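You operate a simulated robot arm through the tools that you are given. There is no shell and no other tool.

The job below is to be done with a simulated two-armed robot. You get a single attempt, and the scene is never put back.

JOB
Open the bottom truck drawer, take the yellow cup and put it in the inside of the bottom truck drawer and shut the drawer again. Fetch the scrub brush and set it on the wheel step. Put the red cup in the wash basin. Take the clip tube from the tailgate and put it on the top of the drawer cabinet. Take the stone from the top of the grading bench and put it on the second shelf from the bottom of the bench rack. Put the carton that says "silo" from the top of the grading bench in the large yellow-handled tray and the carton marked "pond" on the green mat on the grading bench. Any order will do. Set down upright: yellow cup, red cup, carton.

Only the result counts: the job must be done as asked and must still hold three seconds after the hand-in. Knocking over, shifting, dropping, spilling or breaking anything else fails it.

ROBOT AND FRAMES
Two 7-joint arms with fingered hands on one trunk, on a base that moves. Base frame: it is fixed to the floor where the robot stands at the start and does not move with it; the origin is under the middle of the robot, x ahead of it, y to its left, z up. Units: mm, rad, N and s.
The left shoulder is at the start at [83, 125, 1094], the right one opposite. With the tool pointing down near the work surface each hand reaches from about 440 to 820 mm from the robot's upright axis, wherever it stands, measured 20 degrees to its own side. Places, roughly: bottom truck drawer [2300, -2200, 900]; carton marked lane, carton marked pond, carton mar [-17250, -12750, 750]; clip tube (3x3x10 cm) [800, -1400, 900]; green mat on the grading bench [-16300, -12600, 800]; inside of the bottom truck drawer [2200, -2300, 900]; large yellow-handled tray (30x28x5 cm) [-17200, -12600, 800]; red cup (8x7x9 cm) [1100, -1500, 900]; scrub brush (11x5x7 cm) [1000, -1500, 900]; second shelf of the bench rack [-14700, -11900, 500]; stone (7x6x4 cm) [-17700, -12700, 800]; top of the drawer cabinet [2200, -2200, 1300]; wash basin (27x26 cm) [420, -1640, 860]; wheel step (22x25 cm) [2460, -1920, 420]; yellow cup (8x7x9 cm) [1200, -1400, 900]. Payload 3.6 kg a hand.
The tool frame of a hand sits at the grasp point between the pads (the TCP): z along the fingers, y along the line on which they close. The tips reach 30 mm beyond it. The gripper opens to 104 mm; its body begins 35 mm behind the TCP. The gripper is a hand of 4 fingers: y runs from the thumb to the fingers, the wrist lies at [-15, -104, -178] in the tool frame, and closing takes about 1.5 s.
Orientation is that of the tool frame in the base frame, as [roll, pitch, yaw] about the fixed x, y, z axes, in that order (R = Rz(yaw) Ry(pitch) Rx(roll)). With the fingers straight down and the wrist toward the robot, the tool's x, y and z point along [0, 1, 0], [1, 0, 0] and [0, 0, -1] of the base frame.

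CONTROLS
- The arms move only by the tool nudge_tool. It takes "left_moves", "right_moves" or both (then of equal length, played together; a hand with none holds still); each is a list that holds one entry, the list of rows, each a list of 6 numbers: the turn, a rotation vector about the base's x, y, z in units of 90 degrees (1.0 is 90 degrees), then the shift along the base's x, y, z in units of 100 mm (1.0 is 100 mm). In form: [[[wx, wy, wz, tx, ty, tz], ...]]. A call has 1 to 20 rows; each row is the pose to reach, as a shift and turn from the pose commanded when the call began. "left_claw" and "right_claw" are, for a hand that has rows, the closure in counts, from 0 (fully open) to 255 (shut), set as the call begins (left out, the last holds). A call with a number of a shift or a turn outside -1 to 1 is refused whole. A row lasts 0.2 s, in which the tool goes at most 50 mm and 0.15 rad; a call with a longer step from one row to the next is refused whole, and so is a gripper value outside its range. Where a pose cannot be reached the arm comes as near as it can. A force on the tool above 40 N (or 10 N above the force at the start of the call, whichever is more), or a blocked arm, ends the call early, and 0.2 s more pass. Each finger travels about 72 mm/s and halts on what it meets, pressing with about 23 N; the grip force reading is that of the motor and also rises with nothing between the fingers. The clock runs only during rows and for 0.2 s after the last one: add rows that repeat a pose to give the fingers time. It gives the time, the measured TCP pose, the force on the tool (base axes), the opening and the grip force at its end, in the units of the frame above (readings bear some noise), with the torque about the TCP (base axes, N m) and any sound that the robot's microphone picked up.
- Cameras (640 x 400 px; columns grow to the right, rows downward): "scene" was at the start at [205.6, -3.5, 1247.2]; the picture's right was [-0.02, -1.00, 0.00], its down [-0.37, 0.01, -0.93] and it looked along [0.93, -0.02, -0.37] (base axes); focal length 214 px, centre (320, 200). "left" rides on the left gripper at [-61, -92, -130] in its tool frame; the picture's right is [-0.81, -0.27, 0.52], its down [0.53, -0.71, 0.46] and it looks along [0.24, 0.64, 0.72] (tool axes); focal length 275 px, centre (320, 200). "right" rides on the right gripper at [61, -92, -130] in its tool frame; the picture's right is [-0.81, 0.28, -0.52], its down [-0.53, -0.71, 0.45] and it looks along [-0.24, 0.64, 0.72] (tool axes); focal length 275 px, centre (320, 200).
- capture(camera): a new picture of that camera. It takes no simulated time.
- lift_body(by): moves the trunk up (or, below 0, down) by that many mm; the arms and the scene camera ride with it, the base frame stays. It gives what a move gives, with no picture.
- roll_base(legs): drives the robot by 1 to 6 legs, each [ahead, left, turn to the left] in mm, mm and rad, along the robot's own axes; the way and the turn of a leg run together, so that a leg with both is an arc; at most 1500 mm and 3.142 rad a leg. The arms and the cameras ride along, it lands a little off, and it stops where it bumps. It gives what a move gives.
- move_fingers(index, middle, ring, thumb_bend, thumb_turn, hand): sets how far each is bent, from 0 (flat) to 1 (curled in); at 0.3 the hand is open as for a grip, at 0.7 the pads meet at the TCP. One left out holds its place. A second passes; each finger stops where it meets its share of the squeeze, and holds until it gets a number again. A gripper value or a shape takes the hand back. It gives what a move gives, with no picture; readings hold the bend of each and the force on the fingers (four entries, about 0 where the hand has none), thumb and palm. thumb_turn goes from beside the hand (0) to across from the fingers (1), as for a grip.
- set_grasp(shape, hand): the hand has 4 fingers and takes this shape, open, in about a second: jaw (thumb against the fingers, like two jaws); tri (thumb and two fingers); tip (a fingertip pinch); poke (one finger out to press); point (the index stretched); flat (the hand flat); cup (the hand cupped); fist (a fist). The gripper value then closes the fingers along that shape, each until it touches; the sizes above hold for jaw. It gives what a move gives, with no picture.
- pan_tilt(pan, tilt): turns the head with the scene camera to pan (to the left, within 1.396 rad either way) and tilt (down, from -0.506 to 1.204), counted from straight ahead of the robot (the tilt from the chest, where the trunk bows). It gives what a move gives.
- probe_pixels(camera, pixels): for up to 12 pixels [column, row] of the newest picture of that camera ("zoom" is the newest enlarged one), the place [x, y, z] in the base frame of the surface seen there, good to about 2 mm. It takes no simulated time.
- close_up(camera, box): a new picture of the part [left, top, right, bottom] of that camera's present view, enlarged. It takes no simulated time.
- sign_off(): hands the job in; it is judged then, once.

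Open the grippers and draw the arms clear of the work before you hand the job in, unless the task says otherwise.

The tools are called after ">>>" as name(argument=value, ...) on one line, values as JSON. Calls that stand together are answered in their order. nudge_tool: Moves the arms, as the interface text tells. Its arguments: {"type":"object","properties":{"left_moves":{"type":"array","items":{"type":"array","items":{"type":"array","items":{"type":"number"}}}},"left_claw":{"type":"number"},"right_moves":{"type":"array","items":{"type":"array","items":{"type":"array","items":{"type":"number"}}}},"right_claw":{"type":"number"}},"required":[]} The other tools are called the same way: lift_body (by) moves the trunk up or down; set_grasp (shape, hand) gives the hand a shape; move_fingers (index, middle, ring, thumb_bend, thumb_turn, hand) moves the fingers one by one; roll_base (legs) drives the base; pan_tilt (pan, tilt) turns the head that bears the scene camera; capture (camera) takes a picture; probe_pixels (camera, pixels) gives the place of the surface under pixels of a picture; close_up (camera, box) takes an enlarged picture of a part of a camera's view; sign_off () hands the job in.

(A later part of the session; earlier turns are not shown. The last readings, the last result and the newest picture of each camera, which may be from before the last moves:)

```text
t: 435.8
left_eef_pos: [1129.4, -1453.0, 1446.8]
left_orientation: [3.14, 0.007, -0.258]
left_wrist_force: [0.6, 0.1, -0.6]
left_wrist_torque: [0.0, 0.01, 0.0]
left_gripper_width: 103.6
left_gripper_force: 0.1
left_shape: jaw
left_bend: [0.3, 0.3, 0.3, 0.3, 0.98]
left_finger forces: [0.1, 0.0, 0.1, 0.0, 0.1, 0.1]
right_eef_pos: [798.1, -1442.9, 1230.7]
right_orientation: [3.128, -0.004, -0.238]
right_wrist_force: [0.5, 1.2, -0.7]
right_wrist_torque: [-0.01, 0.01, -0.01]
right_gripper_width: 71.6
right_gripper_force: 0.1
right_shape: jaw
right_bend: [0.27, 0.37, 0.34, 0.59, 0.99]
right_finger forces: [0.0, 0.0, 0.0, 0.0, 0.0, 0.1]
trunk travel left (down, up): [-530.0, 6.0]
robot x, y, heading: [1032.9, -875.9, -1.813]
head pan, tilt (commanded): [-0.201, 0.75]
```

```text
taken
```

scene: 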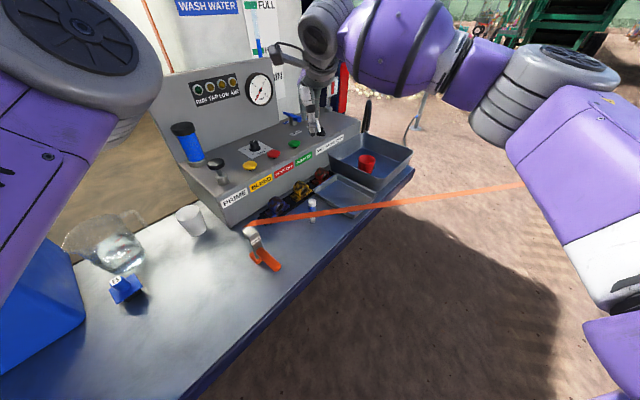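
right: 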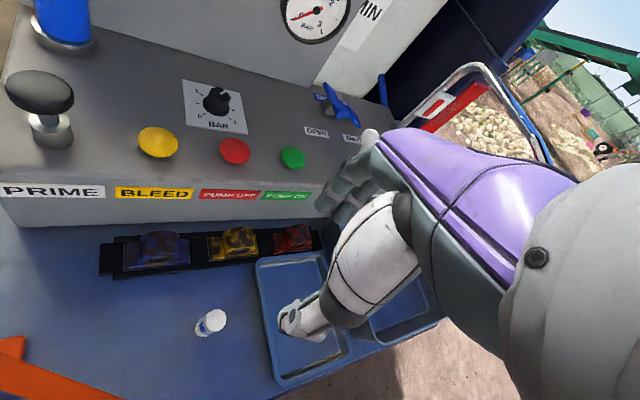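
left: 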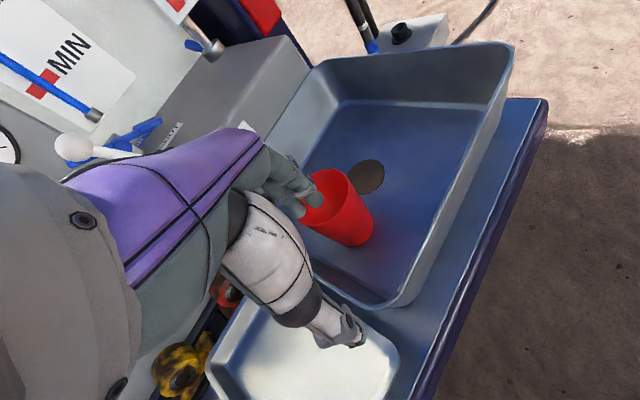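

The right hand is above the tube at z=1231. I probe the right elbow's height before descending.

>>> probe_pixels(camera="scene", pixels=[[545, 90], [500, 110], [560, 60], [580, 150], [600, 200], [480, 80], [420, 50], [490, 130]])

>>> nudge_tool(right_moves=[[[0, 0, 0, 0, 0, -0.25], [0, 0, 0, 0, 0.01, -0.5], [0, 0, 0, 0, 0.02, -0.75], [0, 0, 0, 0, 0.02, -1.0], [0, 0, 0, 0, 0.02, -1.0]]])

>>> capture(camera="scene")

>>> capture(camera="right")

```text
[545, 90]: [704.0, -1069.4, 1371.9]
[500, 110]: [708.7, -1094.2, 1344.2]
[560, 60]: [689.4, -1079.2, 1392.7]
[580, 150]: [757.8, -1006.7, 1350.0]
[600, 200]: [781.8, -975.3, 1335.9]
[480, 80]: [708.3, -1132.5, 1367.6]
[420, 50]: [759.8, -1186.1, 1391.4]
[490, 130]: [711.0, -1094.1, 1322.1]
```

```text
t: 437.0
left_eef_pos: [1129.5, -1453.5, 1444.4]
left_orientation: [3.141, 0.005, -0.257]
left_wrist_force: [-0.8, -0.3, 0.0]
left_wrist_torque: [0.02, 0.01, 0.0]
left_gripper_width: 103.4
left_gripper_force: 0.0
left_shape: jaw
left_bend: [0.3, 0.3, 0.3, 0.3, 0.98]
left_finger forces: [0.1, 0.0, 0.0, 0.0, 0.0, 0.0]
right_eef_pos: [798.2, -1439.3, 1129.6]
right_orientation: [3.127, -0.005, -0.238]
right_wrist_force: [1.0, -0.3, 0.1]
right_wrist_torque: [-0.01, -0.02, -0.01]
right_gripper_width: 71.6
right_gripper_force: 0.1
right_shape: jaw
right_bend: [0.27, 0.37, 0.34, 0.59, 0.99]
right_finger forces: [0.0, 0.0, 0.0, 0.0, 0.0, 0.1]
trunk travel left (down, up): [-530.0, 6.0]
robot x, y, heading: [1037.1, -873.3, -1.809]
head pan, tilt (commanded): [-0.201, 0.75]
```

```text
taken
```

scene: 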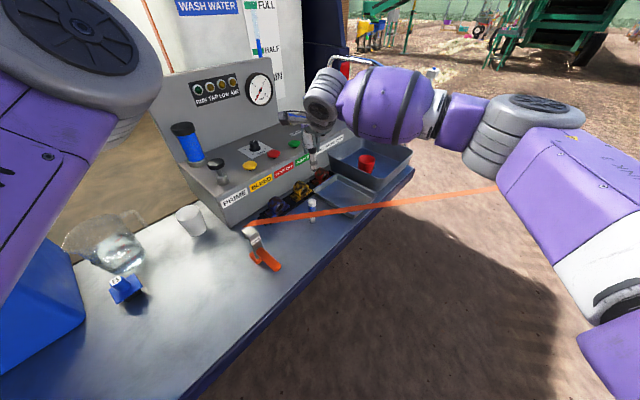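

```text
taken
```

right: 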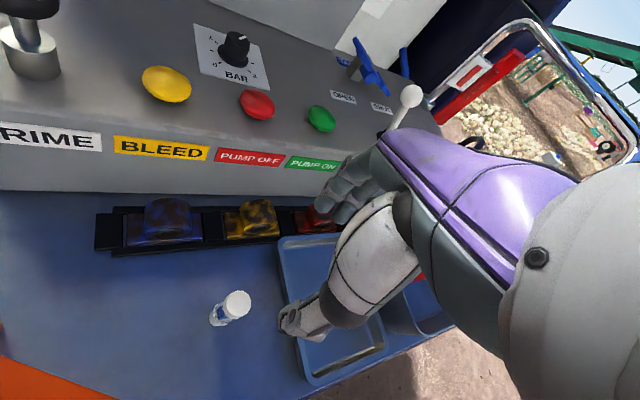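

Elbow is far above. I continue down to z≈1030 and then ≈965.

>>> nudge_tool(right_moves=[[[0, 0, 0, 0, 0, -0.25], [0, 0, 0, 0, 0, -0.5], [0, 0, 0, 0, 0, -0.75], [0, 0, 0, -0.01, 0, -1.0], [0, 0, 0, -0.01, 0, -1.0]]])

>>> capture(camera="right")

>>> close_up(camera="scene", box=[230, 80, 450, 260])

```text
t: 438.2
left_eef_pos: [1129.1, -1453.0, 1445.1]
left_orientation: [-3.141, 0.004, -0.257]
left_wrist_force: [0.2, -0.2, 0.1]
left_wrist_torque: [-0.02, 0.02, 0.02]
left_gripper_width: 103.7
left_gripper_force: 0.0
left_shape: jaw
left_bend: [0.3, 0.3, 0.3, 0.3, 0.98]
left_finger forces: [0.0, 0.0, 0.0, 0.0, 0.0, 0.1]
right_eef_pos: [799.8, -1438.5, 1030.2]
right_orientation: [3.127, -0.007, -0.237]
right_wrist_force: [0.0, -0.2, 0.4]
right_wrist_torque: [0.02, -0.02, 0.04]
right_gripper_width: 71.8
right_gripper_force: 0.0
right_shape: jaw
right_bend: [0.27, 0.37, 0.34, 0.59, 0.99]
right_finger forces: [0.1, 0.0, 0.1, 0.0, 0.1, 0.0]
trunk travel left (down, up): [-530.0, 6.0]
robot x, y, heading: [1030.9, -871.7, -1.81]
head pan, tilt (commanded): [-0.201, 0.75]
```

```text
taken
```

right: 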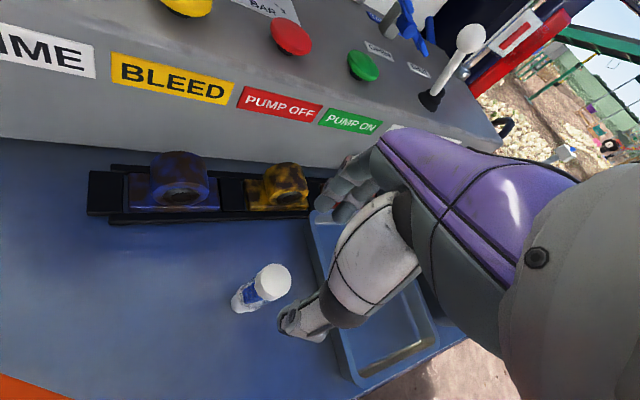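

```text
2.22 times, centred on (340, 170) of scene
```

zoom: 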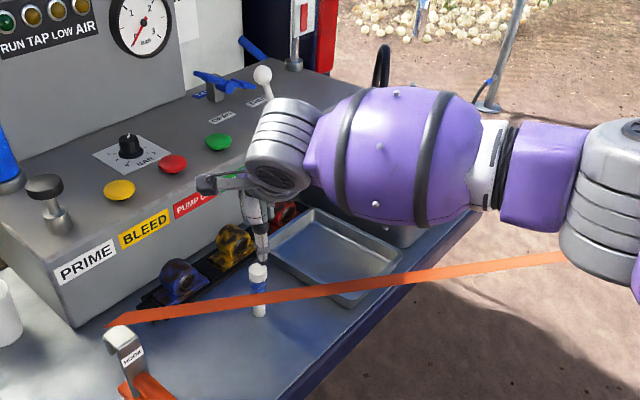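

The hand is straight above the tube and clear of the ribbon. I lower 65 mm with a 2 mm correction, then look.

>>> nudge_tool(right_moves=[[[0, 0, 0, -0.01, -0.01, -0.2], [0, 0, 0, -0.025, -0.015, -0.4], [0, 0, 0, -0.025, -0.015, -0.65], [0, 0, 0, -0.025, -0.015, -0.65]]])

>>> capture(camera="right")

>>> close_up(camera="scene", box=[230, 80, 450, 260])

```text
t: 439.2
left_eef_pos: [1129.3, -1453.5, 1444.8]
left_orientation: [-3.141, 0.006, -0.257]
left_wrist_force: [-0.4, -0.1, -0.5]
left_wrist_torque: [0.0, 0.01, -0.03]
left_gripper_width: 103.6
left_gripper_force: 0.0
left_shape: jaw
left_bend: [0.3, 0.3, 0.3, 0.3, 0.98]
left_finger forces: [0.0, 0.0, 0.1, 0.0, 0.1, 0.1]
right_eef_pos: [797.4, -1441.1, 964.7]
right_orientation: [3.126, -0.004, -0.237]
right_wrist_force: [0.3, -0.9, 0.0]
right_wrist_torque: [0.03, 0.0, 0.02]
right_gripper_width: 71.7
right_gripper_force: 0.0
right_shape: jaw
right_bend: [0.27, 0.37, 0.34, 0.59, 0.99]
right_finger forces: [0.1, 0.0, 0.1, 0.0, 0.1, 0.0]
trunk travel left (down, up): [-530.0, 6.0]
robot x, y, heading: [1033.3, -872.7, -1.809]
head pan, tilt (commanded): [-0.201, 0.75]
```

```text
taken
```

right: 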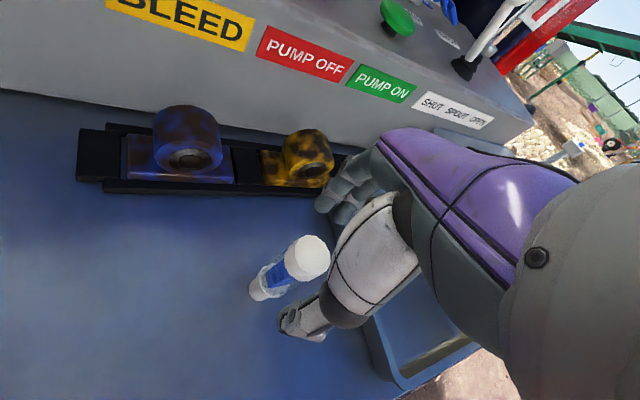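

```text
2.22 times, centred on (340, 170) of scene
```

zoom: 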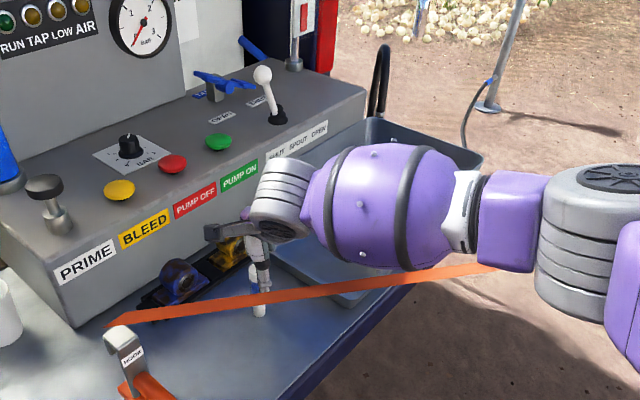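

The tube lies between thumb and fingers. I lower 42 mm to z≈922 and then close.

>>> nudge_tool(right_moves=[[[0, 0, 0, 0, 0.005, -0.15], [0, 0, 0, 0, 0.01, -0.3], [0, 0, 0, 0, 0.01, -0.42], [0, 0, 0, 0, 0.01, -0.42]]])

>>> capture(camera="right")

>>> probe_pixels(camera="scene", pixels=[[312, 190], [308, 180], [330, 180], [350, 170]])

```text
t: 440.2
left_eef_pos: [1130.3, -1453.1, 1445.7]
left_orientation: [-3.142, 0.006, -0.256]
left_wrist_force: [0.1, -0.2, -0.6]
left_wrist_torque: [0.0, 0.02, 0.03]
left_gripper_width: 104.0
left_gripper_force: 0.0
left_shape: jaw
left_bend: [0.3, 0.3, 0.3, 0.3, 0.98]
left_finger forces: [0.0, 0.0, 0.0, 0.0, 0.1, 0.1]
right_eef_pos: [796.0, -1439.1, 923.5]
right_orientation: [3.128, -0.003, -0.238]
right_wrist_force: [0.1, -0.6, -0.4]
right_wrist_torque: [0.0, 0.01, -0.01]
right_gripper_width: 71.7
right_gripper_force: 0.1
right_shape: jaw
right_bend: [0.27, 0.37, 0.34, 0.59, 0.99]
right_finger forces: [0.0, 0.1, 0.1, 0.0, 0.0, 0.0]
trunk travel left (down, up): [-530.0, 6.0]
robot x, y, heading: [1029.2, -871.8, -1.813]
head pan, tilt (commanded): [-0.201, 0.75]
```

```text
taken
```

right: 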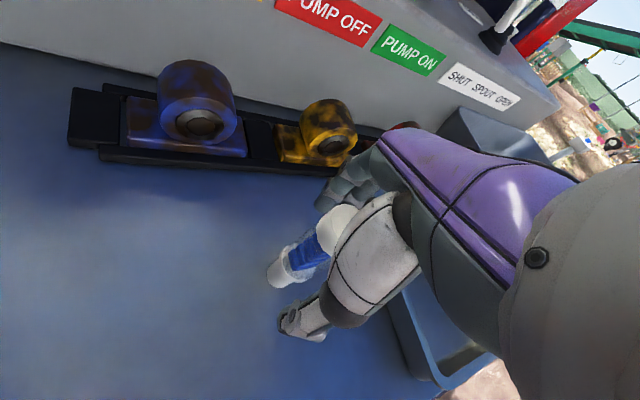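

```text
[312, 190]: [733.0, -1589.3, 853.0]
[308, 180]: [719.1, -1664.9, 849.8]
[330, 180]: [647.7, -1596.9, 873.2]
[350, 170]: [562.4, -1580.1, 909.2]
```

Positioned at z=923 around the tube with no contact. I close the right hand and lift gently.

>>> nudge_tool(right_moves=[[[0, 0, 0, 0, 0, 0], [0, 0, 0, 0, 0, 0], [0, 0, 0, 0, 0, 0], [0, 0, 0, 0, 0, 0], [0, 0, 0, 0, 0, 0], [0, 0, 0, 0, 0, 0], [0, 0, 0, 0, 0, 0], [0, 0, 0, 0, 0, 0]]], right_claw=255)

>>> capture(camera="right")

```text
t: 442.0
left_eef_pos: [1129.9, -1452.4, 1445.8]
left_orientation: [-3.141, 0.005, -0.257]
left_wrist_force: [-0.2, 0.1, 0.4]
left_wrist_torque: [0.01, 0.01, 0.02]
left_gripper_width: 103.8
left_gripper_force: 0.0
left_shape: jaw
left_bend: [0.3, 0.3, 0.3, 0.3, 0.98]
left_finger forces: [0.0, 0.1, 0.0, 0.0, 0.0, 0.0]
right_eef_pos: [796.3, -1439.8, 922.6]
right_orientation: [3.129, -0.005, -0.238]
right_wrist_force: [-0.5, 1.1, -0.5]
right_wrist_torque: [0.01, -0.02, 0.01]
right_gripper_width: 18.1
right_gripper_force: 22.9
right_shape: jaw
right_bend: [0.73, 0.64, 0.68, 0.75, 1.0]
right_finger forces: [13.4, 5.9, 0.0, 0.0, 19.2, 0.0]
trunk travel left (down, up): [-530.0, 6.0]
robot x, y, heading: [1032.0, -874.3, -1.811]
head pan, tilt (commanded): [-0.201, 0.75]
```

```text
taken
```

right: 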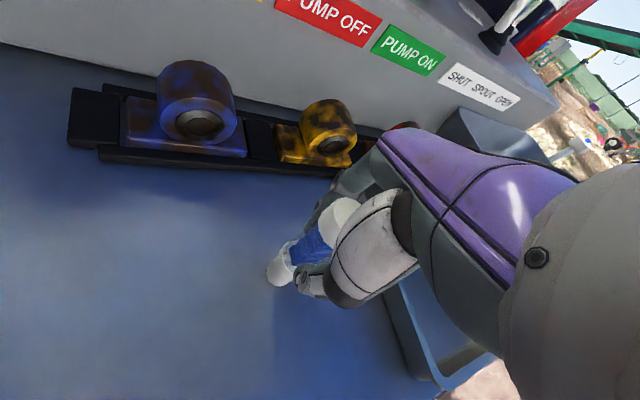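

The tube is gripped (thumb 19 N). I lift it straight up in three moves to z≈1200.

>>> nudge_tool(right_moves=[[[0, 0, 0, 0, 0, 0.1], [0, 0, 0, 0, 0, 0.25], [0, 0, 0, 0, 0, 0.5], [0, 0, 0, 0, 0, 0.75], [0, 0, 0, 0, 0, 1.0], [0, 0, 0, 0, 0, 1.0]]])

>>> nudge_tool(right_moves=[[[0, 0, 0, 0, 0, 0.25], [0, 0, 0, 0, 0, 0.5], [0, 0, 0, 0, 0, 0.75], [0, 0, 0, 0, 0, 1.0], [0, 0, 0, 0, 0, 1.0]]])

>>> nudge_tool(right_moves=[[[0, 0, 0, 0, 0, 0.25], [0, 0, 0, 0, 0, 0.5], [0, 0, 0, 0, 0, 0.75], [0, 0, 0, 0, 0, 1.0], [0, 0, 0, 0, 0, 1.0]]])

>>> capture(camera="right")

```text
t: 443.4
left_eef_pos: [1129.9, -1452.5, 1445.3]
left_orientation: [-3.14, 0.006, -0.255]
left_wrist_force: [0.4, -0.1, -0.5]
left_wrist_torque: [0.01, 0.01, 0.02]
left_gripper_width: 103.8
left_gripper_force: 0.1
left_shape: jaw
left_bend: [0.3, 0.3, 0.3, 0.3, 0.98]
left_finger forces: [0.0, 0.0, 0.0, 0.0, 0.0, 0.0]
right_eef_pos: [796.0, -1439.5, 1023.3]
right_orientation: [3.128, -0.004, -0.237]
right_wrist_force: [0.4, 0.0, 0.0]
right_wrist_torque: [0.01, 0.0, 0.0]
right_gripper_width: 18.0
right_gripper_force: 22.6
right_shape: jaw
right_bend: [0.73, 0.64, 0.68, 0.75, 1.0]
right_finger forces: [13.4, 5.9, 0.1, 0.0, 19.3, 0.1]
trunk travel left (down, up): [-530.0, 6.0]
robot x, y, heading: [1035.1, -874.8, -1.806]
head pan, tilt (commanded): [-0.201, 0.75]
```

```text
t: 444.6
left_eef_pos: [1129.1, -1453.4, 1445.3]
left_orientation: [-3.139, 0.005, -0.256]
left_wrist_force: [0.7, -0.3, -0.2]
left_wrist_torque: [0.0, 0.01, 0.01]
left_gripper_width: 103.6
left_gripper_force: 0.1
left_shape: jaw
left_bend: [0.3, 0.3, 0.3, 0.3, 0.98]
left_finger forces: [0.1, 0.1, 0.0, 0.0, 0.1, 0.0]
right_eef_pos: [796.7, -1437.9, 1123.4]
right_orientation: [3.13, -0.007, -0.238]
right_wrist_force: [-0.5, -0.1, -1.2]
right_wrist_torque: [0.01, 0.0, 0.02]
right_gripper_width: 17.8
right_gripper_force: 22.9
right_shape: jaw
right_bend: [0.73, 0.64, 0.68, 0.75, 1.0]
right_finger forces: [13.5, 6.0, 0.0, 0.0, 19.2, 0.1]
trunk travel left (down, up): [-530.0, 6.0]
robot x, y, heading: [1031.8, -878.3, -1.816]
head pan, tilt (commanded): [-0.201, 0.75]
```

```text
t: 445.8
left_eef_pos: [1128.8, -1453.8, 1445.2]
left_orientation: [-3.14, 0.006, -0.257]
left_wrist_force: [0.5, -0.1, -0.5]
left_wrist_torque: [0.0, -0.01, -0.02]
left_gripper_width: 103.6
left_gripper_force: 0.0
left_shape: jaw
left_bend: [0.3, 0.3, 0.3, 0.3, 0.98]
left_finger forces: [0.0, 0.0, 0.0, 0.0, 0.1, 0.1]
right_eef_pos: [795.8, -1440.1, 1222.1]
right_orientation: [3.129, -0.007, -0.237]
right_wrist_force: [-0.3, 0.7, -0.6]
right_wrist_torque: [0.02, -0.01, 0.02]
right_gripper_width: 17.5
right_gripper_force: 23.0
right_shape: jaw
right_bend: [0.73, 0.64, 0.68, 0.75, 1.0]
right_finger forces: [13.4, 5.9, 0.0, 0.0, 19.3, 0.0]
trunk travel left (down, up): [-530.0, 6.0]
robot x, y, heading: [1031.9, -874.4, -1.805]
head pan, tilt (commanded): [-0.201, 0.75]
```

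```text
taken
```

right: 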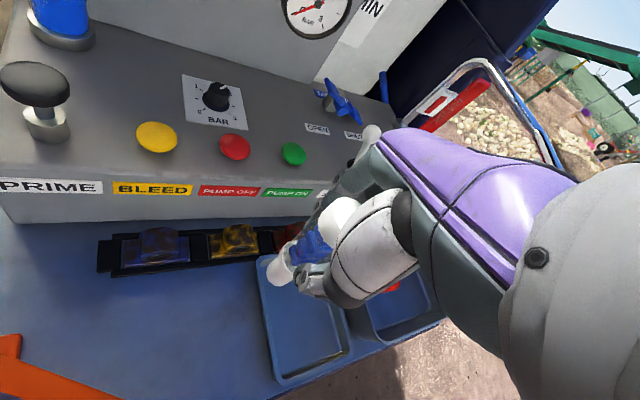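

The tube is up. I raise the right hand to z≈1450 (above the cabinet top at 1334), then drive around to the cabinet.

>>> nudge_tool(right_moves=[[[0, 0, 0, 0.01, 0.05, 0.25], [0, 0, 0, 0.02, 0.1, 0.5], [0, 0, 0, 0.03, 0.12, 0.75], [0, 0, 0, 0.03, 0.12, 1.0], [0, 0, 0, 0.03, 0.12, 1.0]]])

>>> nudge_tool(right_moves=[[[0, 0, 0, 0.01, 0.05, 0.25], [0, 0, 0, 0.02, 0.1, 0.5], [0, 0, 0, 0.03, 0.12, 0.75], [0, 0, 0, 0.03, 0.12, 1.0], [0, 0, 0, 0.03, 0.12, 1.0]]])

>>> nudge_tool(right_moves=[[[0, 0, 0, 0, 0, 0.15], [0, 0, 0, 0, 0, 0.3], [0, 0, 0, 0, 0, 0.3]]])

>>> roll_base(legs=[[-500, 0, 0], [0, 0, -0.94], [-1000, 0, 0], [-850, 0, 0], [0, 1000, 0], [0, 870, 0]])

>>> pan_tilt(pan=0.0, tilt=0.5)

>>> capture(camera="scene")

```text
t: 447.0
left_eef_pos: [1130.4, -1453.5, 1445.2]
left_orientation: [-3.141, 0.005, -0.257]
left_wrist_force: [-0.1, 0.5, -0.2]
left_wrist_torque: [-0.02, -0.02, -0.01]
left_gripper_width: 103.8
left_gripper_force: 0.0
left_shape: jaw
left_bend: [0.3, 0.3, 0.3, 0.3, 0.98]
left_finger forces: [0.1, 0.0, 0.0, 0.0, 0.0, 0.0]
right_eef_pos: [797.2, -1427.2, 1323.0]
right_orientation: [3.129, -0.006, -0.236]
right_wrist_force: [-0.2, -0.6, -1.0]
right_wrist_torque: [0.0, -0.01, 0.01]
right_gripper_width: 18.0
right_gripper_force: 22.8
right_shape: jaw
right_bend: [0.73, 0.64, 0.68, 0.75, 1.0]
right_finger forces: [13.5, 6.0, 0.0, 0.0, 19.2, 0.0]
trunk travel left (down, up): [-530.0, 6.0]
robot x, y, heading: [1031.6, -875.4, -1.812]
head pan, tilt (commanded): [-0.201, 0.75]
```

```text
t: 448.2
left_eef_pos: [1129.2, -1453.1, 1443.5]
left_orientation: [-3.14, 0.007, -0.258]
left_wrist_force: [1.0, -0.2, 0.4]
left_wrist_torque: [0.0, 0.01, -0.04]
left_gripper_width: 103.7
left_gripper_force: 0.0
left_shape: jaw
left_bend: [0.3, 0.3, 0.3, 0.3, 0.98]
left_finger forces: [0.0, 0.0, 0.1, 0.0, 0.1, 0.0]
right_eef_pos: [802.8, -1416.3, 1423.6]
right_orientation: [3.13, -0.005, -0.237]
right_wrist_force: [-0.6, -0.7, 0.1]
right_wrist_torque: [-0.01, 0.0, -0.01]
right_gripper_width: 17.7
right_gripper_force: 23.0
right_shape: jaw
right_bend: [0.73, 0.64, 0.68, 0.75, 1.0]
right_finger forces: [13.6, 6.0, 0.0, 0.0, 19.0, 0.0]
trunk travel left (down, up): [-530.0, 6.0]
robot x, y, heading: [1032.5, -870.2, -1.809]
head pan, tilt (commanded): [-0.201, 0.75]
```

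```text
t: 449.0
left_eef_pos: [1129.4, -1453.2, 1445.7]
left_orientation: [-3.141, 0.006, -0.255]
left_wrist_force: [0.4, -0.3, 0.4]
left_wrist_torque: [-0.01, -0.03, -0.01]
left_gripper_width: 103.9
left_gripper_force: 0.1
left_shape: jaw
left_bend: [0.3, 0.3, 0.3, 0.3, 0.98]
left_finger forces: [0.1, 0.0, 0.0, 0.0, 0.1, 0.1]
right_eef_pos: [800.6, -1415.9, 1454.1]
right_orientation: [3.131, -0.003, -0.235]
right_wrist_force: [-0.1, 0.7, 0.7]
right_wrist_torque: [0.03, 0.0, -0.01]
right_gripper_width: 17.8
right_gripper_force: 23.3
right_shape: jaw
right_bend: [0.73, 0.64, 0.68, 0.75, 1.0]
right_finger forces: [13.6, 6.0, 0.1, 0.1, 19.2, 0.0]
trunk travel left (down, up): [-530.0, 6.0]
robot x, y, heading: [1030.5, -875.3, -1.808]
head pan, tilt (commanded): [-0.201, 0.75]
```

```text
t: 462.9
left_eef_pos: [2402.4, -112.5, 1447.0]
left_orientation: [3.14, 0.004, -1.192]
left_wrist_force: [0.1, 1.0, -0.4]
left_wrist_torque: [-0.07, 0.01, -0.03]
left_gripper_width: 103.6
left_gripper_force: 0.1
left_shape: jaw
left_bend: [0.3, 0.3, 0.3, 0.3, 0.98]
left_finger forces: [0.0, 0.0, 0.0, 0.1, 0.0, 0.1]
right_eef_pos: [2239.3, 173.5, 1456.0]
right_orientation: [3.126, -0.006, -1.172]
right_wrist_force: [0.0, 0.5, 0.2]
right_wrist_torque: [-0.04, 0.05, 0.0]
right_gripper_width: 18.0
right_gripper_force: 23.6
right_shape: jaw
right_bend: [0.73, 0.64, 0.68, 0.75, 1.0]
right_finger forces: [13.7, 6.0, 0.0, 0.1, 19.0, 0.1]
trunk travel left (down, up): [-530.0, 6.0]
robot x, y, heading: [2804.7, 306.7, -2.747]
head pan, tilt (commanded): [-0.201, 0.75]
stopped in leg 4: the robot was blocked; the commanded pose is now the measured one
```

```text
t: 463.7
left_eef_pos: [2400.2, -115.2, 1446.2]
left_orientation: [-3.141, 0.005, -1.19]
left_wrist_force: [0.1, -0.3, 0.0]
left_wrist_torque: [-0.01, -0.02, -0.02]
left_gripper_width: 103.6
left_gripper_force: 0.0
left_shape: jaw
left_bend: [0.3, 0.3, 0.3, 0.3, 0.98]
left_finger forces: [0.0, 0.0, 0.1, 0.0, 0.0, 0.1]
right_eef_pos: [2235.6, 172.1, 1453.8]
right_orientation: [3.13, -0.005, -1.174]
right_wrist_force: [0.0, 0.5, -1.0]
right_wrist_torque: [0.01, 0.03, -0.02]
right_gripper_width: 17.8
right_gripper_force: 22.7
right_shape: jaw
right_bend: [0.73, 0.64, 0.68, 0.75, 1.0]
right_finger forces: [13.7, 6.0, 0.1, 0.0, 19.0, 0.0]
trunk travel left (down, up): [-530.0, 6.0]
robot x, y, heading: [2807.8, 308.0, -2.743]
head pan, tilt (commanded): [0.0, 0.499]
```

```text
taken
```

scene: 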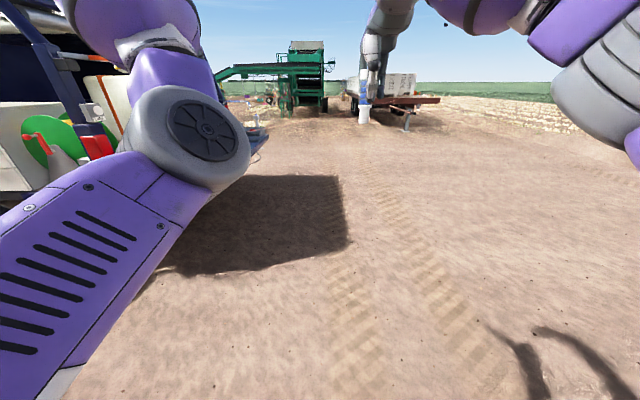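

The base was blocked at (2805,307) while driving backwards. I move forward away from whatever it is and turn to look at it.

>>> roll_base(legs=[[300, 0, 0]])

>>> roll_base(legs=[[0, 0, -2.2]])

>>> pan_tilt(pan=-0.5, tilt=0.6)

>>> capture(camera="scene")

```text
t: 465.7
left_eef_pos: [2126.9, -228.4, 1446.1]
left_orientation: [3.141, 0.004, -1.193]
left_wrist_force: [-0.5, -0.2, 0.6]
left_wrist_torque: [-0.02, -0.01, -0.01]
left_gripper_width: 103.8
left_gripper_force: 0.0
left_shape: jaw
left_bend: [0.3, 0.3, 0.3, 0.3, 0.98]
left_finger forces: [0.0, 0.0, 0.1, 0.1, 0.0, 0.0]
right_eef_pos: [1962.4, 58.7, 1454.8]
right_orientation: [3.126, -0.008, -1.174]
right_wrist_force: [0.3, 0.0, -0.2]
right_wrist_torque: [-0.01, -0.02, -0.01]
right_gripper_width: 17.9
right_gripper_force: 22.6
right_shape: jaw
right_bend: [0.73, 0.64, 0.68, 0.75, 1.0]
right_finger forces: [13.6, 6.0, 0.0, 0.0, 19.1, 0.0]
trunk travel left (down, up): [-530.0, 6.0]
robot x, y, heading: [2532.9, 193.3, -2.747]
head pan, tilt (commanded): [0.0, 0.499]
```

```text
t: 471.4
left_eef_pos: [2430.6, 770.4, 1444.9]
left_orientation: [-3.141, 0.005, 2.895]
left_wrist_force: [1.1, 0.1, 0.1]
left_wrist_torque: [0.02, 0.0, 0.0]
left_gripper_width: 103.6
left_gripper_force: 0.0
left_shape: jaw
left_bend: [0.3, 0.3, 0.3, 0.3, 0.98]
left_finger forces: [0.0, 0.1, 0.1, 0.0, 0.1, 0.0]
right_eef_pos: [2760.1, 734.0, 1455.5]
right_orientation: [3.127, -0.007, 2.912]
right_wrist_force: [0.3, -0.2, -0.2]
right_wrist_torque: [0.02, -0.02, 0.01]
right_gripper_width: 17.7
right_gripper_force: 22.6
right_shape: jaw
right_bend: [0.73, 0.65, 0.68, 0.75, 1.0]
right_finger forces: [13.8, 6.0, 0.0, 0.0, 18.5, 0.1]
trunk travel left (down, up): [-530.0, 6.0]
robot x, y, heading: [2531.9, 192.1, 1.343]
head pan, tilt (commanded): [0.0, 0.499]
```

```text
t: 472.3
left_eef_pos: [2431.9, 769.6, 1446.4]
left_orientation: [-3.142, 0.005, 2.895]
left_wrist_force: [0.1, -0.8, 0.8]
left_wrist_torque: [-0.04, -0.01, -0.08]
left_gripper_width: 103.6
left_gripper_force: 0.1
left_shape: jaw
left_bend: [0.3, 0.3, 0.3, 0.3, 0.98]
left_finger forces: [0.1, 0.0, 0.0, 0.0, 0.0, 0.0]
right_eef_pos: [2760.2, 735.4, 1453.8]
right_orientation: [3.128, -0.007, 2.914]
right_wrist_force: [-0.5, 0.5, -0.1]
right_wrist_torque: [-0.01, -0.01, 0.01]
right_gripper_width: 17.6
right_gripper_force: 23.2
right_shape: jaw
right_bend: [0.73, 0.65, 0.68, 0.75, 1.0]
right_finger forces: [13.7, 6.0, 0.0, 0.1, 18.4, 0.0]
trunk travel left (down, up): [-530.0, 6.0]
robot x, y, heading: [2533.2, 192.1, 1.339]
head pan, tilt (commanded): [-0.499, 0.6]
```

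```text
taken
```

scene: 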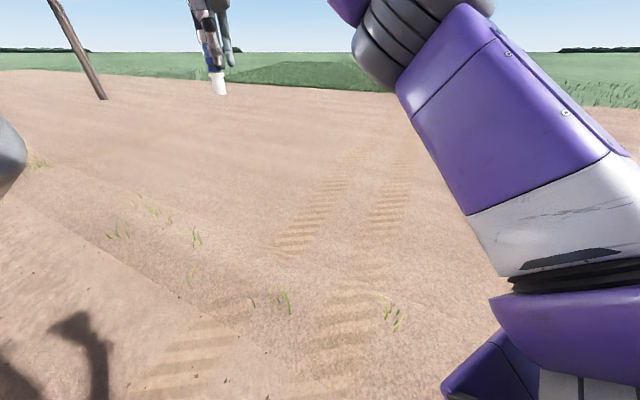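

There's only a low earth bank with grass tufts. I probe the ground heights to confirm that the terrain blocked me.

>>> probe_pixels(camera="scene", pixels=[[285, 300], [330, 260], [250, 340], [200, 240], [330, 150], [150, 210], [395, 320], [60, 250], [100, 160], [320, 380]])

```text
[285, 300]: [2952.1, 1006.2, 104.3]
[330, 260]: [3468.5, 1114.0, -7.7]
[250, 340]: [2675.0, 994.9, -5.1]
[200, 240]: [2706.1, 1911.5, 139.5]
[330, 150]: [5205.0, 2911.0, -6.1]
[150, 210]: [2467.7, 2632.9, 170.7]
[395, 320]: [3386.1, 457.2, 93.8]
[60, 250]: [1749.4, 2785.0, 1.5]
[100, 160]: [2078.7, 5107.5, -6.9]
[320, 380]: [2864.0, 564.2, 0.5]
```

The ground there is flat with a faint edge, perhaps the limit of the drivable area; nothing was knocked. I turn back and drive to the cabinet along the earlier track.

>>> roll_base(legs=[[0, 0, 2.2], [0, 1000, 0], [0, 990, 0], [250, 0, 0]])

>>> pan_tilt(pan=-0.1, tilt=0.35)

>>> capture(camera="scene")

>>> capture(camera="right")

```text
t: 496.7
left_eef_pos: [2822.7, -2137.7, 1448.5]
left_orientation: [-3.141, 0.005, -1.116]
left_wrist_force: [0.9, 0.2, -0.3]
left_wrist_torque: [-0.02, 0.01, 0.03]
left_gripper_width: 103.9
left_gripper_force: 0.0
left_shape: jaw
left_bend: [0.3, 0.3, 0.3, 0.3, 0.98]
left_finger forces: [0.0, 0.0, 0.0, 0.1, 0.1, 0.1]
right_eef_pos: [2637.4, -1865.7, 1454.3]
right_orientation: [3.125, -0.008, -1.096]
right_wrist_force: [0.2, 0.0, -1.1]
right_wrist_torque: [0.01, -0.01, 0.0]
right_gripper_width: 17.3
right_gripper_force: 23.4
right_shape: jaw
right_bend: [0.73, 0.65, 0.68, 0.76, 1.0]
right_finger forces: [14.3, 6.1, 0.0, 0.0, 18.1, 0.0]
trunk travel left (down, up): [-530.0, 6.0]
robot x, y, heading: [3199.3, -1684.3, -2.671]
head pan, tilt (commanded): [-0.499, 0.6]
```

```text
t: 497.5
left_eef_pos: [2821.5, -2138.5, 1445.8]
left_orientation: [-3.141, 0.005, -1.116]
left_wrist_force: [0.3, -0.2, 0.2]
left_wrist_torque: [0.01, 0.03, 0.01]
left_gripper_width: 103.9
left_gripper_force: 0.0
left_shape: jaw
left_bend: [0.3, 0.3, 0.3, 0.3, 0.98]
left_finger forces: [0.0, 0.0, 0.1, 0.0, 0.1, 0.0]
right_eef_pos: [2635.8, -1865.1, 1454.6]
right_orientation: [3.128, -0.007, -1.096]
right_wrist_force: [-0.5, 0.3, -0.8]
right_wrist_torque: [-0.01, -0.01, -0.03]
right_gripper_width: 17.3
right_gripper_force: 23.1
right_shape: jaw
right_bend: [0.73, 0.65, 0.68, 0.76, 1.0]
right_finger forces: [14.4, 5.8, 0.0, 0.1, 18.1, 0.0]
trunk travel left (down, up): [-530.0, 6.0]
robot x, y, heading: [3194.5, -1689.2, -2.666]
head pan, tilt (commanded): [-0.099, 0.351]
```

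```text
taken
```

scene: 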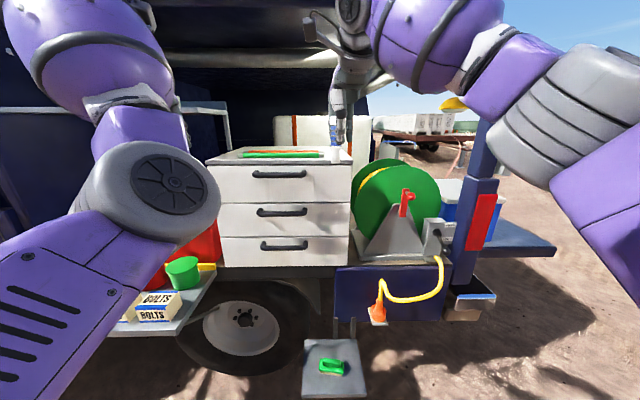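

```text
taken
```

right: 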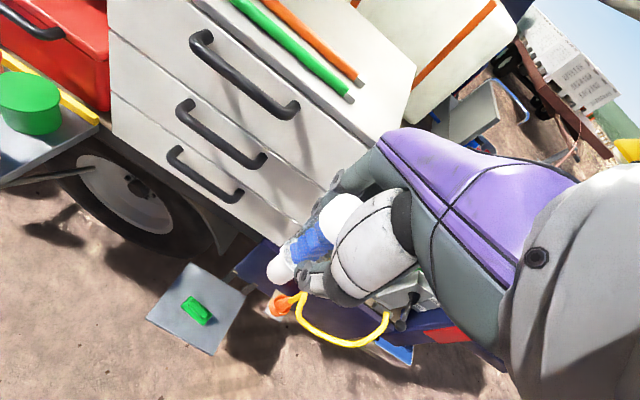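

The cabinet's top with the green and orange rods shows in the right hand's view. I probe the rods' right ends and the free area.

>>> probe_pixels(camera="right", pixels=[[350, 97], [362, 83], [385, 90], [375, 40], [400, 80], [345, 120], [300, 20], [360, 130], [405, 60], [320, 10], [330, 55], [350, 68]])

>>> close_up(camera="right", box=[230, 0, 430, 160])

```text
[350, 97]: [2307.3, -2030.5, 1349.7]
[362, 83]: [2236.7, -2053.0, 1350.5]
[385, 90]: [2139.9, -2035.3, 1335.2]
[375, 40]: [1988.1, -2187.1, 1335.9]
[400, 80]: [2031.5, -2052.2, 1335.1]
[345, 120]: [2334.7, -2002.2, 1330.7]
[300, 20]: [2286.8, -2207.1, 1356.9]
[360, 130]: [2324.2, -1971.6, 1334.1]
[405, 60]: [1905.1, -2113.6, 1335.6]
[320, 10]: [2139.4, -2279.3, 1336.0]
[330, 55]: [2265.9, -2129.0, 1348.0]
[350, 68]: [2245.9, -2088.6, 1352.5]
```

```text
2.50 times, centred on (330, 80) of right
```

zoom: 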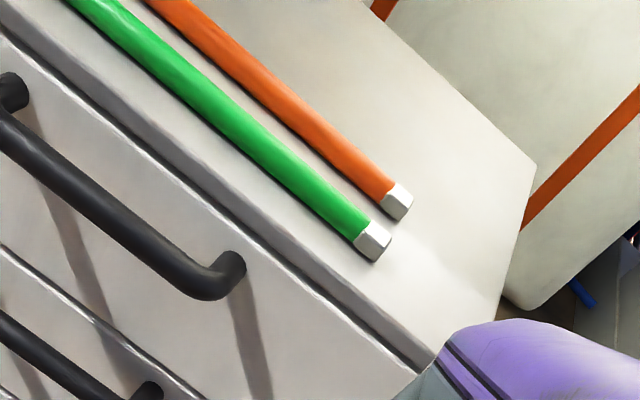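

Rods end at u≈1250, leaving a free strip on the right. I'll set the tube at (2210,-2008). First I square up and drive 300 mm closer, then check.

>>> roll_base(legs=[[0, 0, -0.079], [300, 15, 0]])

>>> pan_tilt(pan=0.0, tilt=0.3)

>>> capture(camera="scene")

>>> capture(camera="right")

>>> capture(camera="left")

```text
t: 500.0
left_eef_pos: [2522.1, -2231.4, 1448.1]
left_orientation: [3.141, 0.005, -1.2]
left_wrist_force: [0.5, 0.0, -0.4]
left_wrist_torque: [0.01, 0.01, -0.01]
left_gripper_width: 103.4
left_gripper_force: 0.0
left_shape: jaw
left_bend: [0.3, 0.3, 0.3, 0.3, 0.98]
left_finger forces: [0.0, 0.0, 0.0, 0.0, 0.0, 0.0]
right_eef_pos: [2358.9, -1943.6, 1454.7]
right_orientation: [3.127, -0.007, -1.181]
right_wrist_force: [0.1, 0.3, -1.0]
right_wrist_torque: [0.01, 0.03, -0.02]
right_gripper_width: 17.3
right_gripper_force: 22.7
right_shape: jaw
right_bend: [0.73, 0.65, 0.68, 0.76, 1.0]
right_finger forces: [14.3, 6.1, 0.1, 0.0, 18.2, 0.0]
trunk travel left (down, up): [-530.0, 6.0]
robot x, y, heading: [2932.5, -1808.7, -2.756]
head pan, tilt (commanded): [-0.099, 0.351]
```

```text
t: 500.7
left_eef_pos: [2521.6, -2232.1, 1446.1]
left_orientation: [3.141, 0.005, -1.199]
left_wrist_force: [0.3, -0.1, -0.3]
left_wrist_torque: [0.01, 0.0, 0.0]
left_gripper_width: 103.7
left_gripper_force: 0.0
left_shape: jaw
left_bend: [0.3, 0.3, 0.3, 0.3, 0.98]
left_finger forces: [0.0, 0.0, 0.1, 0.1, 0.0, 0.1]
right_eef_pos: [2359.0, -1943.8, 1454.0]
right_orientation: [3.127, -0.007, -1.182]
right_wrist_force: [0.3, 0.3, -0.6]
right_wrist_torque: [-0.03, 0.0, -0.03]
right_gripper_width: 17.3
right_gripper_force: 23.7
right_shape: jaw
right_bend: [0.73, 0.65, 0.68, 0.76, 1.0]
right_finger forces: [14.4, 6.0, 0.1, 0.0, 18.1, 0.1]
trunk travel left (down, up): [-530.0, 6.0]
robot x, y, heading: [2931.7, -1810.9, -2.755]
head pan, tilt (commanded): [0.0, 0.3]
```

```text
taken
```

scene: 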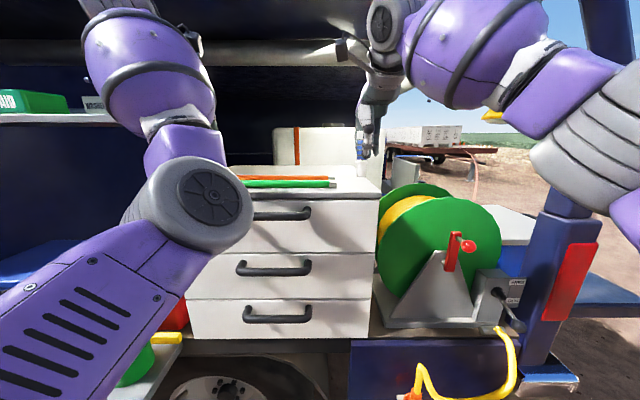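

```text
taken
```

right: 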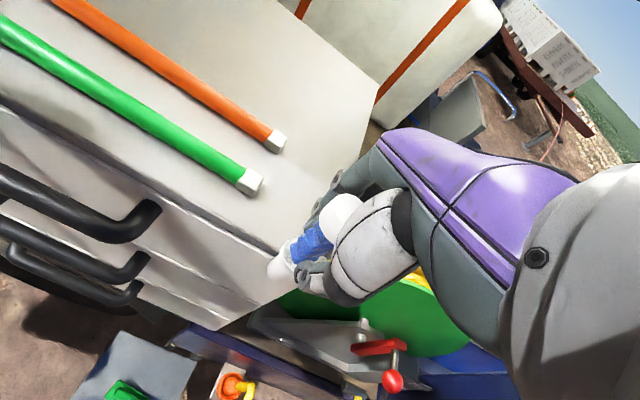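

```text
taken
```

left: 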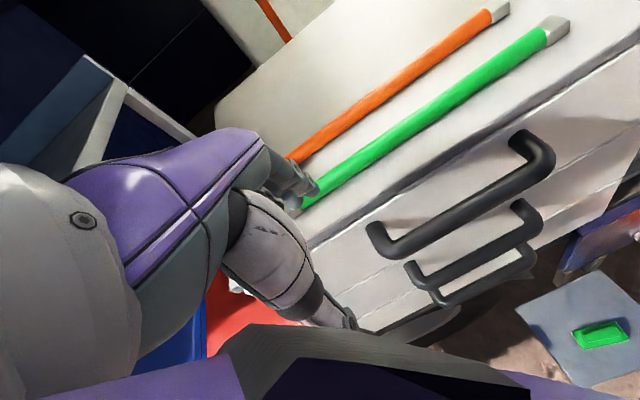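

All clear: the tube needs to go 160 mm further in. I drive forward 158 mm.

>>> roll_base(legs=[[158, 0, 0.01]])

>>> capture(camera="right")

>>> capture(camera="scene")

```text
t: 502.1
left_eef_pos: [2384.6, -2292.9, 1447.3]
left_orientation: [3.138, 0.005, -1.189]
left_wrist_force: [1.2, 0.7, 0.4]
left_wrist_torque: [-0.01, -0.02, 0.01]
left_gripper_width: 103.8
left_gripper_force: 0.1
left_shape: jaw
left_bend: [0.3, 0.3, 0.3, 0.3, 0.98]
left_finger forces: [0.0, 0.0, 0.1, 0.1, 0.0, 0.0]
right_eef_pos: [2220.1, -2007.8, 1457.1]
right_orientation: [3.124, -0.005, -1.172]
right_wrist_force: [0.5, 0.3, -0.2]
right_wrist_torque: [0.0, 0.01, -0.01]
right_gripper_width: 17.5
right_gripper_force: 23.1
right_shape: jaw
right_bend: [0.73, 0.65, 0.68, 0.76, 1.0]
right_finger forces: [14.4, 6.0, 0.1, 0.1, 18.1, 0.0]
trunk travel left (down, up): [-530.0, 6.0]
robot x, y, heading: [2786.9, -1869.6, -2.743]
head pan, tilt (commanded): [0.0, 0.3]
```

```text
taken
```

right: 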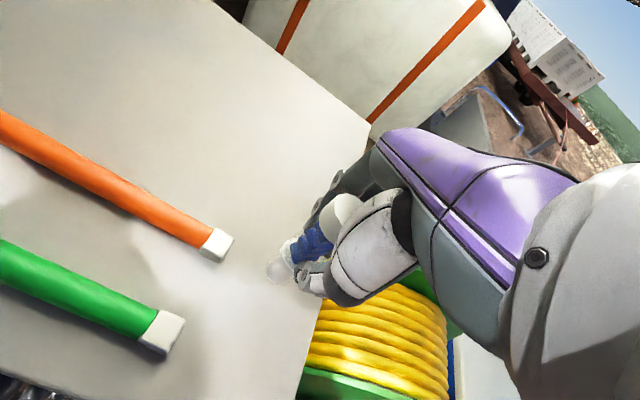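

```text
taken
```

scene: 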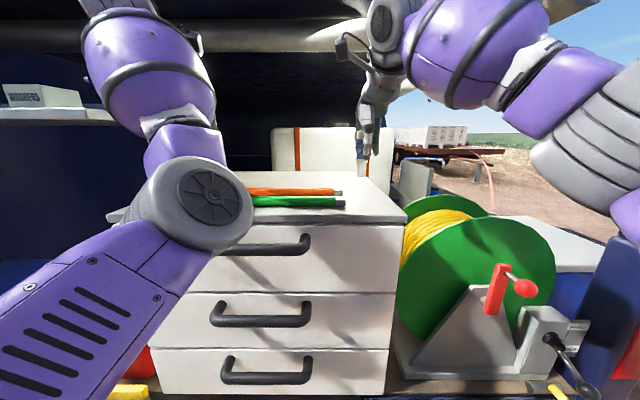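

The tube is above the top at u≈1202, v≈69. I probe the cabinet's right edge to be sure that the spot is well inside.

>>> probe_pixels(camera="right", pixels=[[310, 360], [318, 340], [300, 330], [250, 300], [366, 135], [350, 130], [215, 250], [160, 335], [295, 395], [280, 270]])

```text
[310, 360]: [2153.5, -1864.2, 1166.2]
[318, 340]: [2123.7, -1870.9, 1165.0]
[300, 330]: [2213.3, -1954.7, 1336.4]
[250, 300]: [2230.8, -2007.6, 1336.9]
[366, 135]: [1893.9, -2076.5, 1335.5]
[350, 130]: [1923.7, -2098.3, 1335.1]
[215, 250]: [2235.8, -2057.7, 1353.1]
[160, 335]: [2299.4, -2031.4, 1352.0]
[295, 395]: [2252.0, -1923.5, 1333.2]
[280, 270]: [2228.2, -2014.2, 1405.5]
```

The spot is 70 mm inside the edge. I lower 42 mm and then slowly until contact (expected at TCP≈1407).

>>> nudge_tool(right_moves=[[[0, 0, 0, 0, 0, -0.15], [0, 0, 0, 0, 0, -0.3], [0, 0, 0, 0, 0, -0.4], [0, 0, 0, 0, 0, -0.4]]])

>>> nudge_tool(right_moves=[[[0, 0, 0, 0, 0, -0.03], [0, 0, 0, 0, 0, -0.06], [0, 0, 0, 0, 0, -0.09], [0, 0, 0, 0, 0, -0.09]]])

>>> capture(camera="right")

```text
t: 503.1
left_eef_pos: [2383.5, -2293.9, 1446.8]
left_orientation: [3.139, 0.005, -1.189]
left_wrist_force: [-0.4, -1.1, -0.1]
left_wrist_torque: [-0.03, 0.01, 0.0]
left_gripper_width: 103.8
left_gripper_force: 0.0
left_shape: jaw
left_bend: [0.3, 0.3, 0.3, 0.3, 0.98]
left_finger forces: [0.1, 0.0, 0.0, 0.1, 0.0, 0.0]
right_eef_pos: [2220.2, -2007.2, 1414.5]
right_orientation: [3.124, -0.006, -1.172]
right_wrist_force: [-0.7, -0.4, -0.6]
right_wrist_torque: [-0.01, -0.03, 0.04]
right_gripper_width: 17.2
right_gripper_force: 22.7
right_shape: jaw
right_bend: [0.73, 0.65, 0.68, 0.76, 1.0]
right_finger forces: [14.5, 5.9, 0.0, 0.1, 18.1, 0.0]
trunk travel left (down, up): [-530.0, 6.0]
robot x, y, heading: [2788.7, -1872.1, -2.748]
head pan, tilt (commanded): [0.0, 0.3]
```

```text
t: 504.1
left_eef_pos: [2384.6, -2293.3, 1448.2]
left_orientation: [3.141, 0.005, -1.189]
left_wrist_force: [-0.7, -0.9, 0.4]
left_wrist_torque: [0.01, -0.02, 0.0]
left_gripper_width: 103.6
left_gripper_force: 0.0
left_shape: jaw
left_bend: [0.3, 0.3, 0.3, 0.3, 0.98]
left_finger forces: [0.1, 0.0, 0.0, 0.0, 0.0, 0.0]
right_eef_pos: [2219.8, -2007.8, 1406.9]
right_orientation: [3.125, -0.007, -1.173]
right_wrist_force: [-0.2, -0.1, 5.1]
right_wrist_torque: [-0.01, 0.0, 0.0]
right_gripper_width: 17.3
right_gripper_force: 22.9
right_shape: jaw
right_bend: [0.73, 0.65, 0.68, 0.76, 1.0]
right_finger forces: [14.4, 6.6, 0.1, 0.0, 18.8, 0.1]
trunk travel left (down, up): [-530.0, 6.0]
robot x, y, heading: [2786.6, -1872.3, -2.746]
head pan, tilt (commanded): [0.0, 0.3]
```

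```text
taken
```

right: 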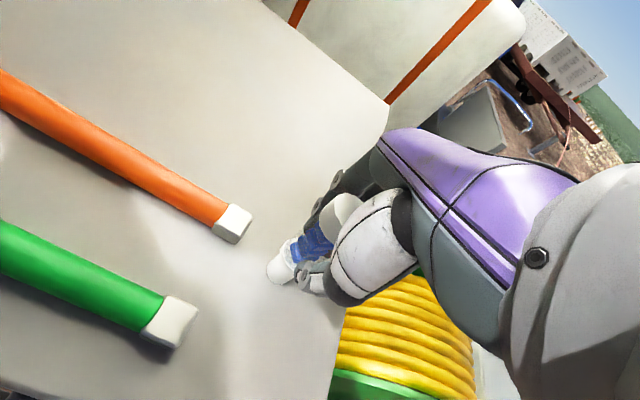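

Contact with 5 N. I open the hand to release the tube standing upright.

>>> nudge_tool(right_moves=[[[0, 0, 0, 0, 0, 0.005], [0, 0, 0, 0, 0, 0.005], [0, 0, 0, 0, 0, 0.005], [0, 0, 0, 0, 0, 0.005], [0, 0, 0, 0, 0, 0.005], [0, 0, 0, 0, 0, 0.005], [0, 0, 0, 0, 0, 0.005]]], right_claw=40)

>>> capture(camera="right")

```text
t: 505.7
left_eef_pos: [2383.7, -2293.5, 1445.3]
left_orientation: [3.14, 0.006, -1.19]
left_wrist_force: [1.3, -0.2, 0.7]
left_wrist_torque: [0.01, 0.0, 0.04]
left_gripper_width: 103.7
left_gripper_force: 0.0
left_shape: jaw
left_bend: [0.3, 0.3, 0.3, 0.3, 0.98]
left_finger forces: [0.0, 0.0, 0.0, 0.0, 0.0, 0.1]
right_eef_pos: [2218.4, -2008.1, 1405.8]
right_orientation: [3.126, -0.007, -1.172]
right_wrist_force: [-0.8, -0.3, -0.3]
right_wrist_torque: [-0.02, 0.0, 0.0]
right_gripper_width: 87.3
right_gripper_force: 0.0
right_shape: jaw
right_bend: [0.27, 0.33, 0.31, 0.45, 0.99]
right_finger forces: [0.0, 0.0, 0.0, 0.0, 0.1, 0.0]
trunk travel left (down, up): [-530.0, 6.0]
robot x, y, heading: [2789.1, -1868.3, -2.741]
head pan, tilt (commanded): [0.0, 0.3]
```

```text
taken
```

right: 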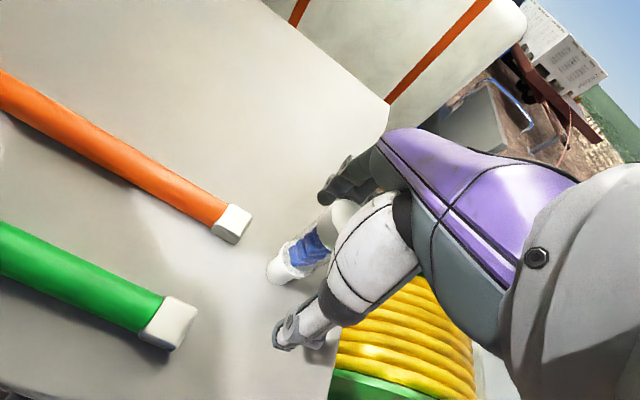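

The tube stands on the cabinet. I raise the hand straight up 75 mm.

>>> nudge_tool(right_moves=[[[0, 0, 0, 0, 0, 0.1], [0, 0, 0, 0, 0, 0.25], [0, 0, 0, 0, 0, 0.4], [0, 0, 0, 0, 0, 0.55], [0, 0, 0, 0, 0, 0.7], [0, 0, 0, 0, 0, 0.7]]])

>>> capture(camera="right")

>>> capture(camera="scene")

```text
t: 507.1
left_eef_pos: [2382.7, -2293.9, 1447.5]
left_orientation: [3.14, 0.005, -1.189]
left_wrist_force: [0.7, -0.4, 1.4]
left_wrist_torque: [-0.02, 0.0, 0.01]
left_gripper_width: 103.7
left_gripper_force: 0.0
left_shape: jaw
left_bend: [0.3, 0.3, 0.3, 0.3, 0.98]
left_finger forces: [0.1, 0.0, 0.0, 0.0, 0.0, 0.1]
right_eef_pos: [2219.1, -2007.7, 1477.2]
right_orientation: [3.127, -0.005, -1.17]
right_wrist_force: [-0.3, -0.5, 0.2]
right_wrist_torque: [0.02, -0.02, 0.03]
right_gripper_width: 87.5
right_gripper_force: 0.1
right_shape: jaw
right_bend: [0.27, 0.33, 0.31, 0.45, 0.99]
right_finger forces: [0.0, 0.1, 0.0, 0.0, 0.1, 0.0]
trunk travel left (down, up): [-530.0, 6.0]
robot x, y, heading: [2790.9, -1869.7, -2.747]
head pan, tilt (commanded): [0.0, 0.3]
```

```text
taken
```

right: 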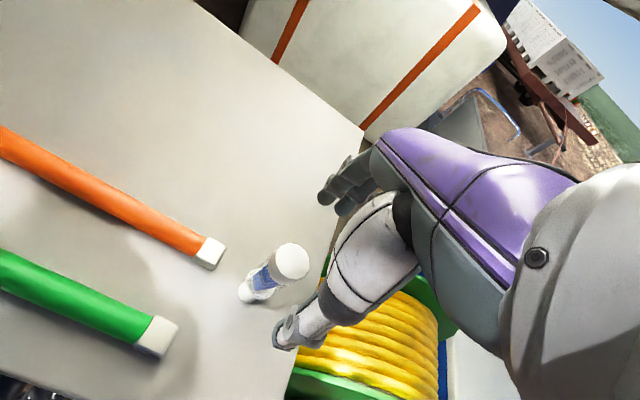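

```text
taken
```

scene: 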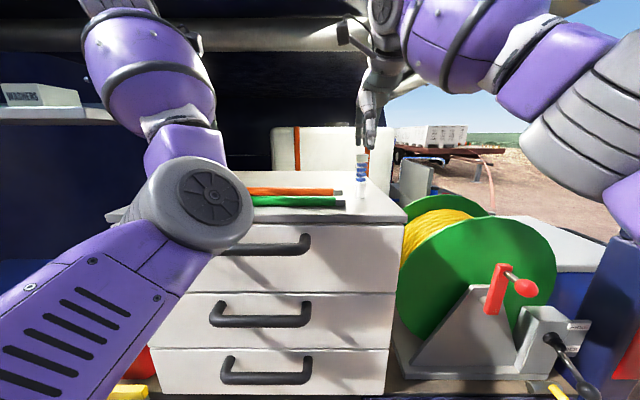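

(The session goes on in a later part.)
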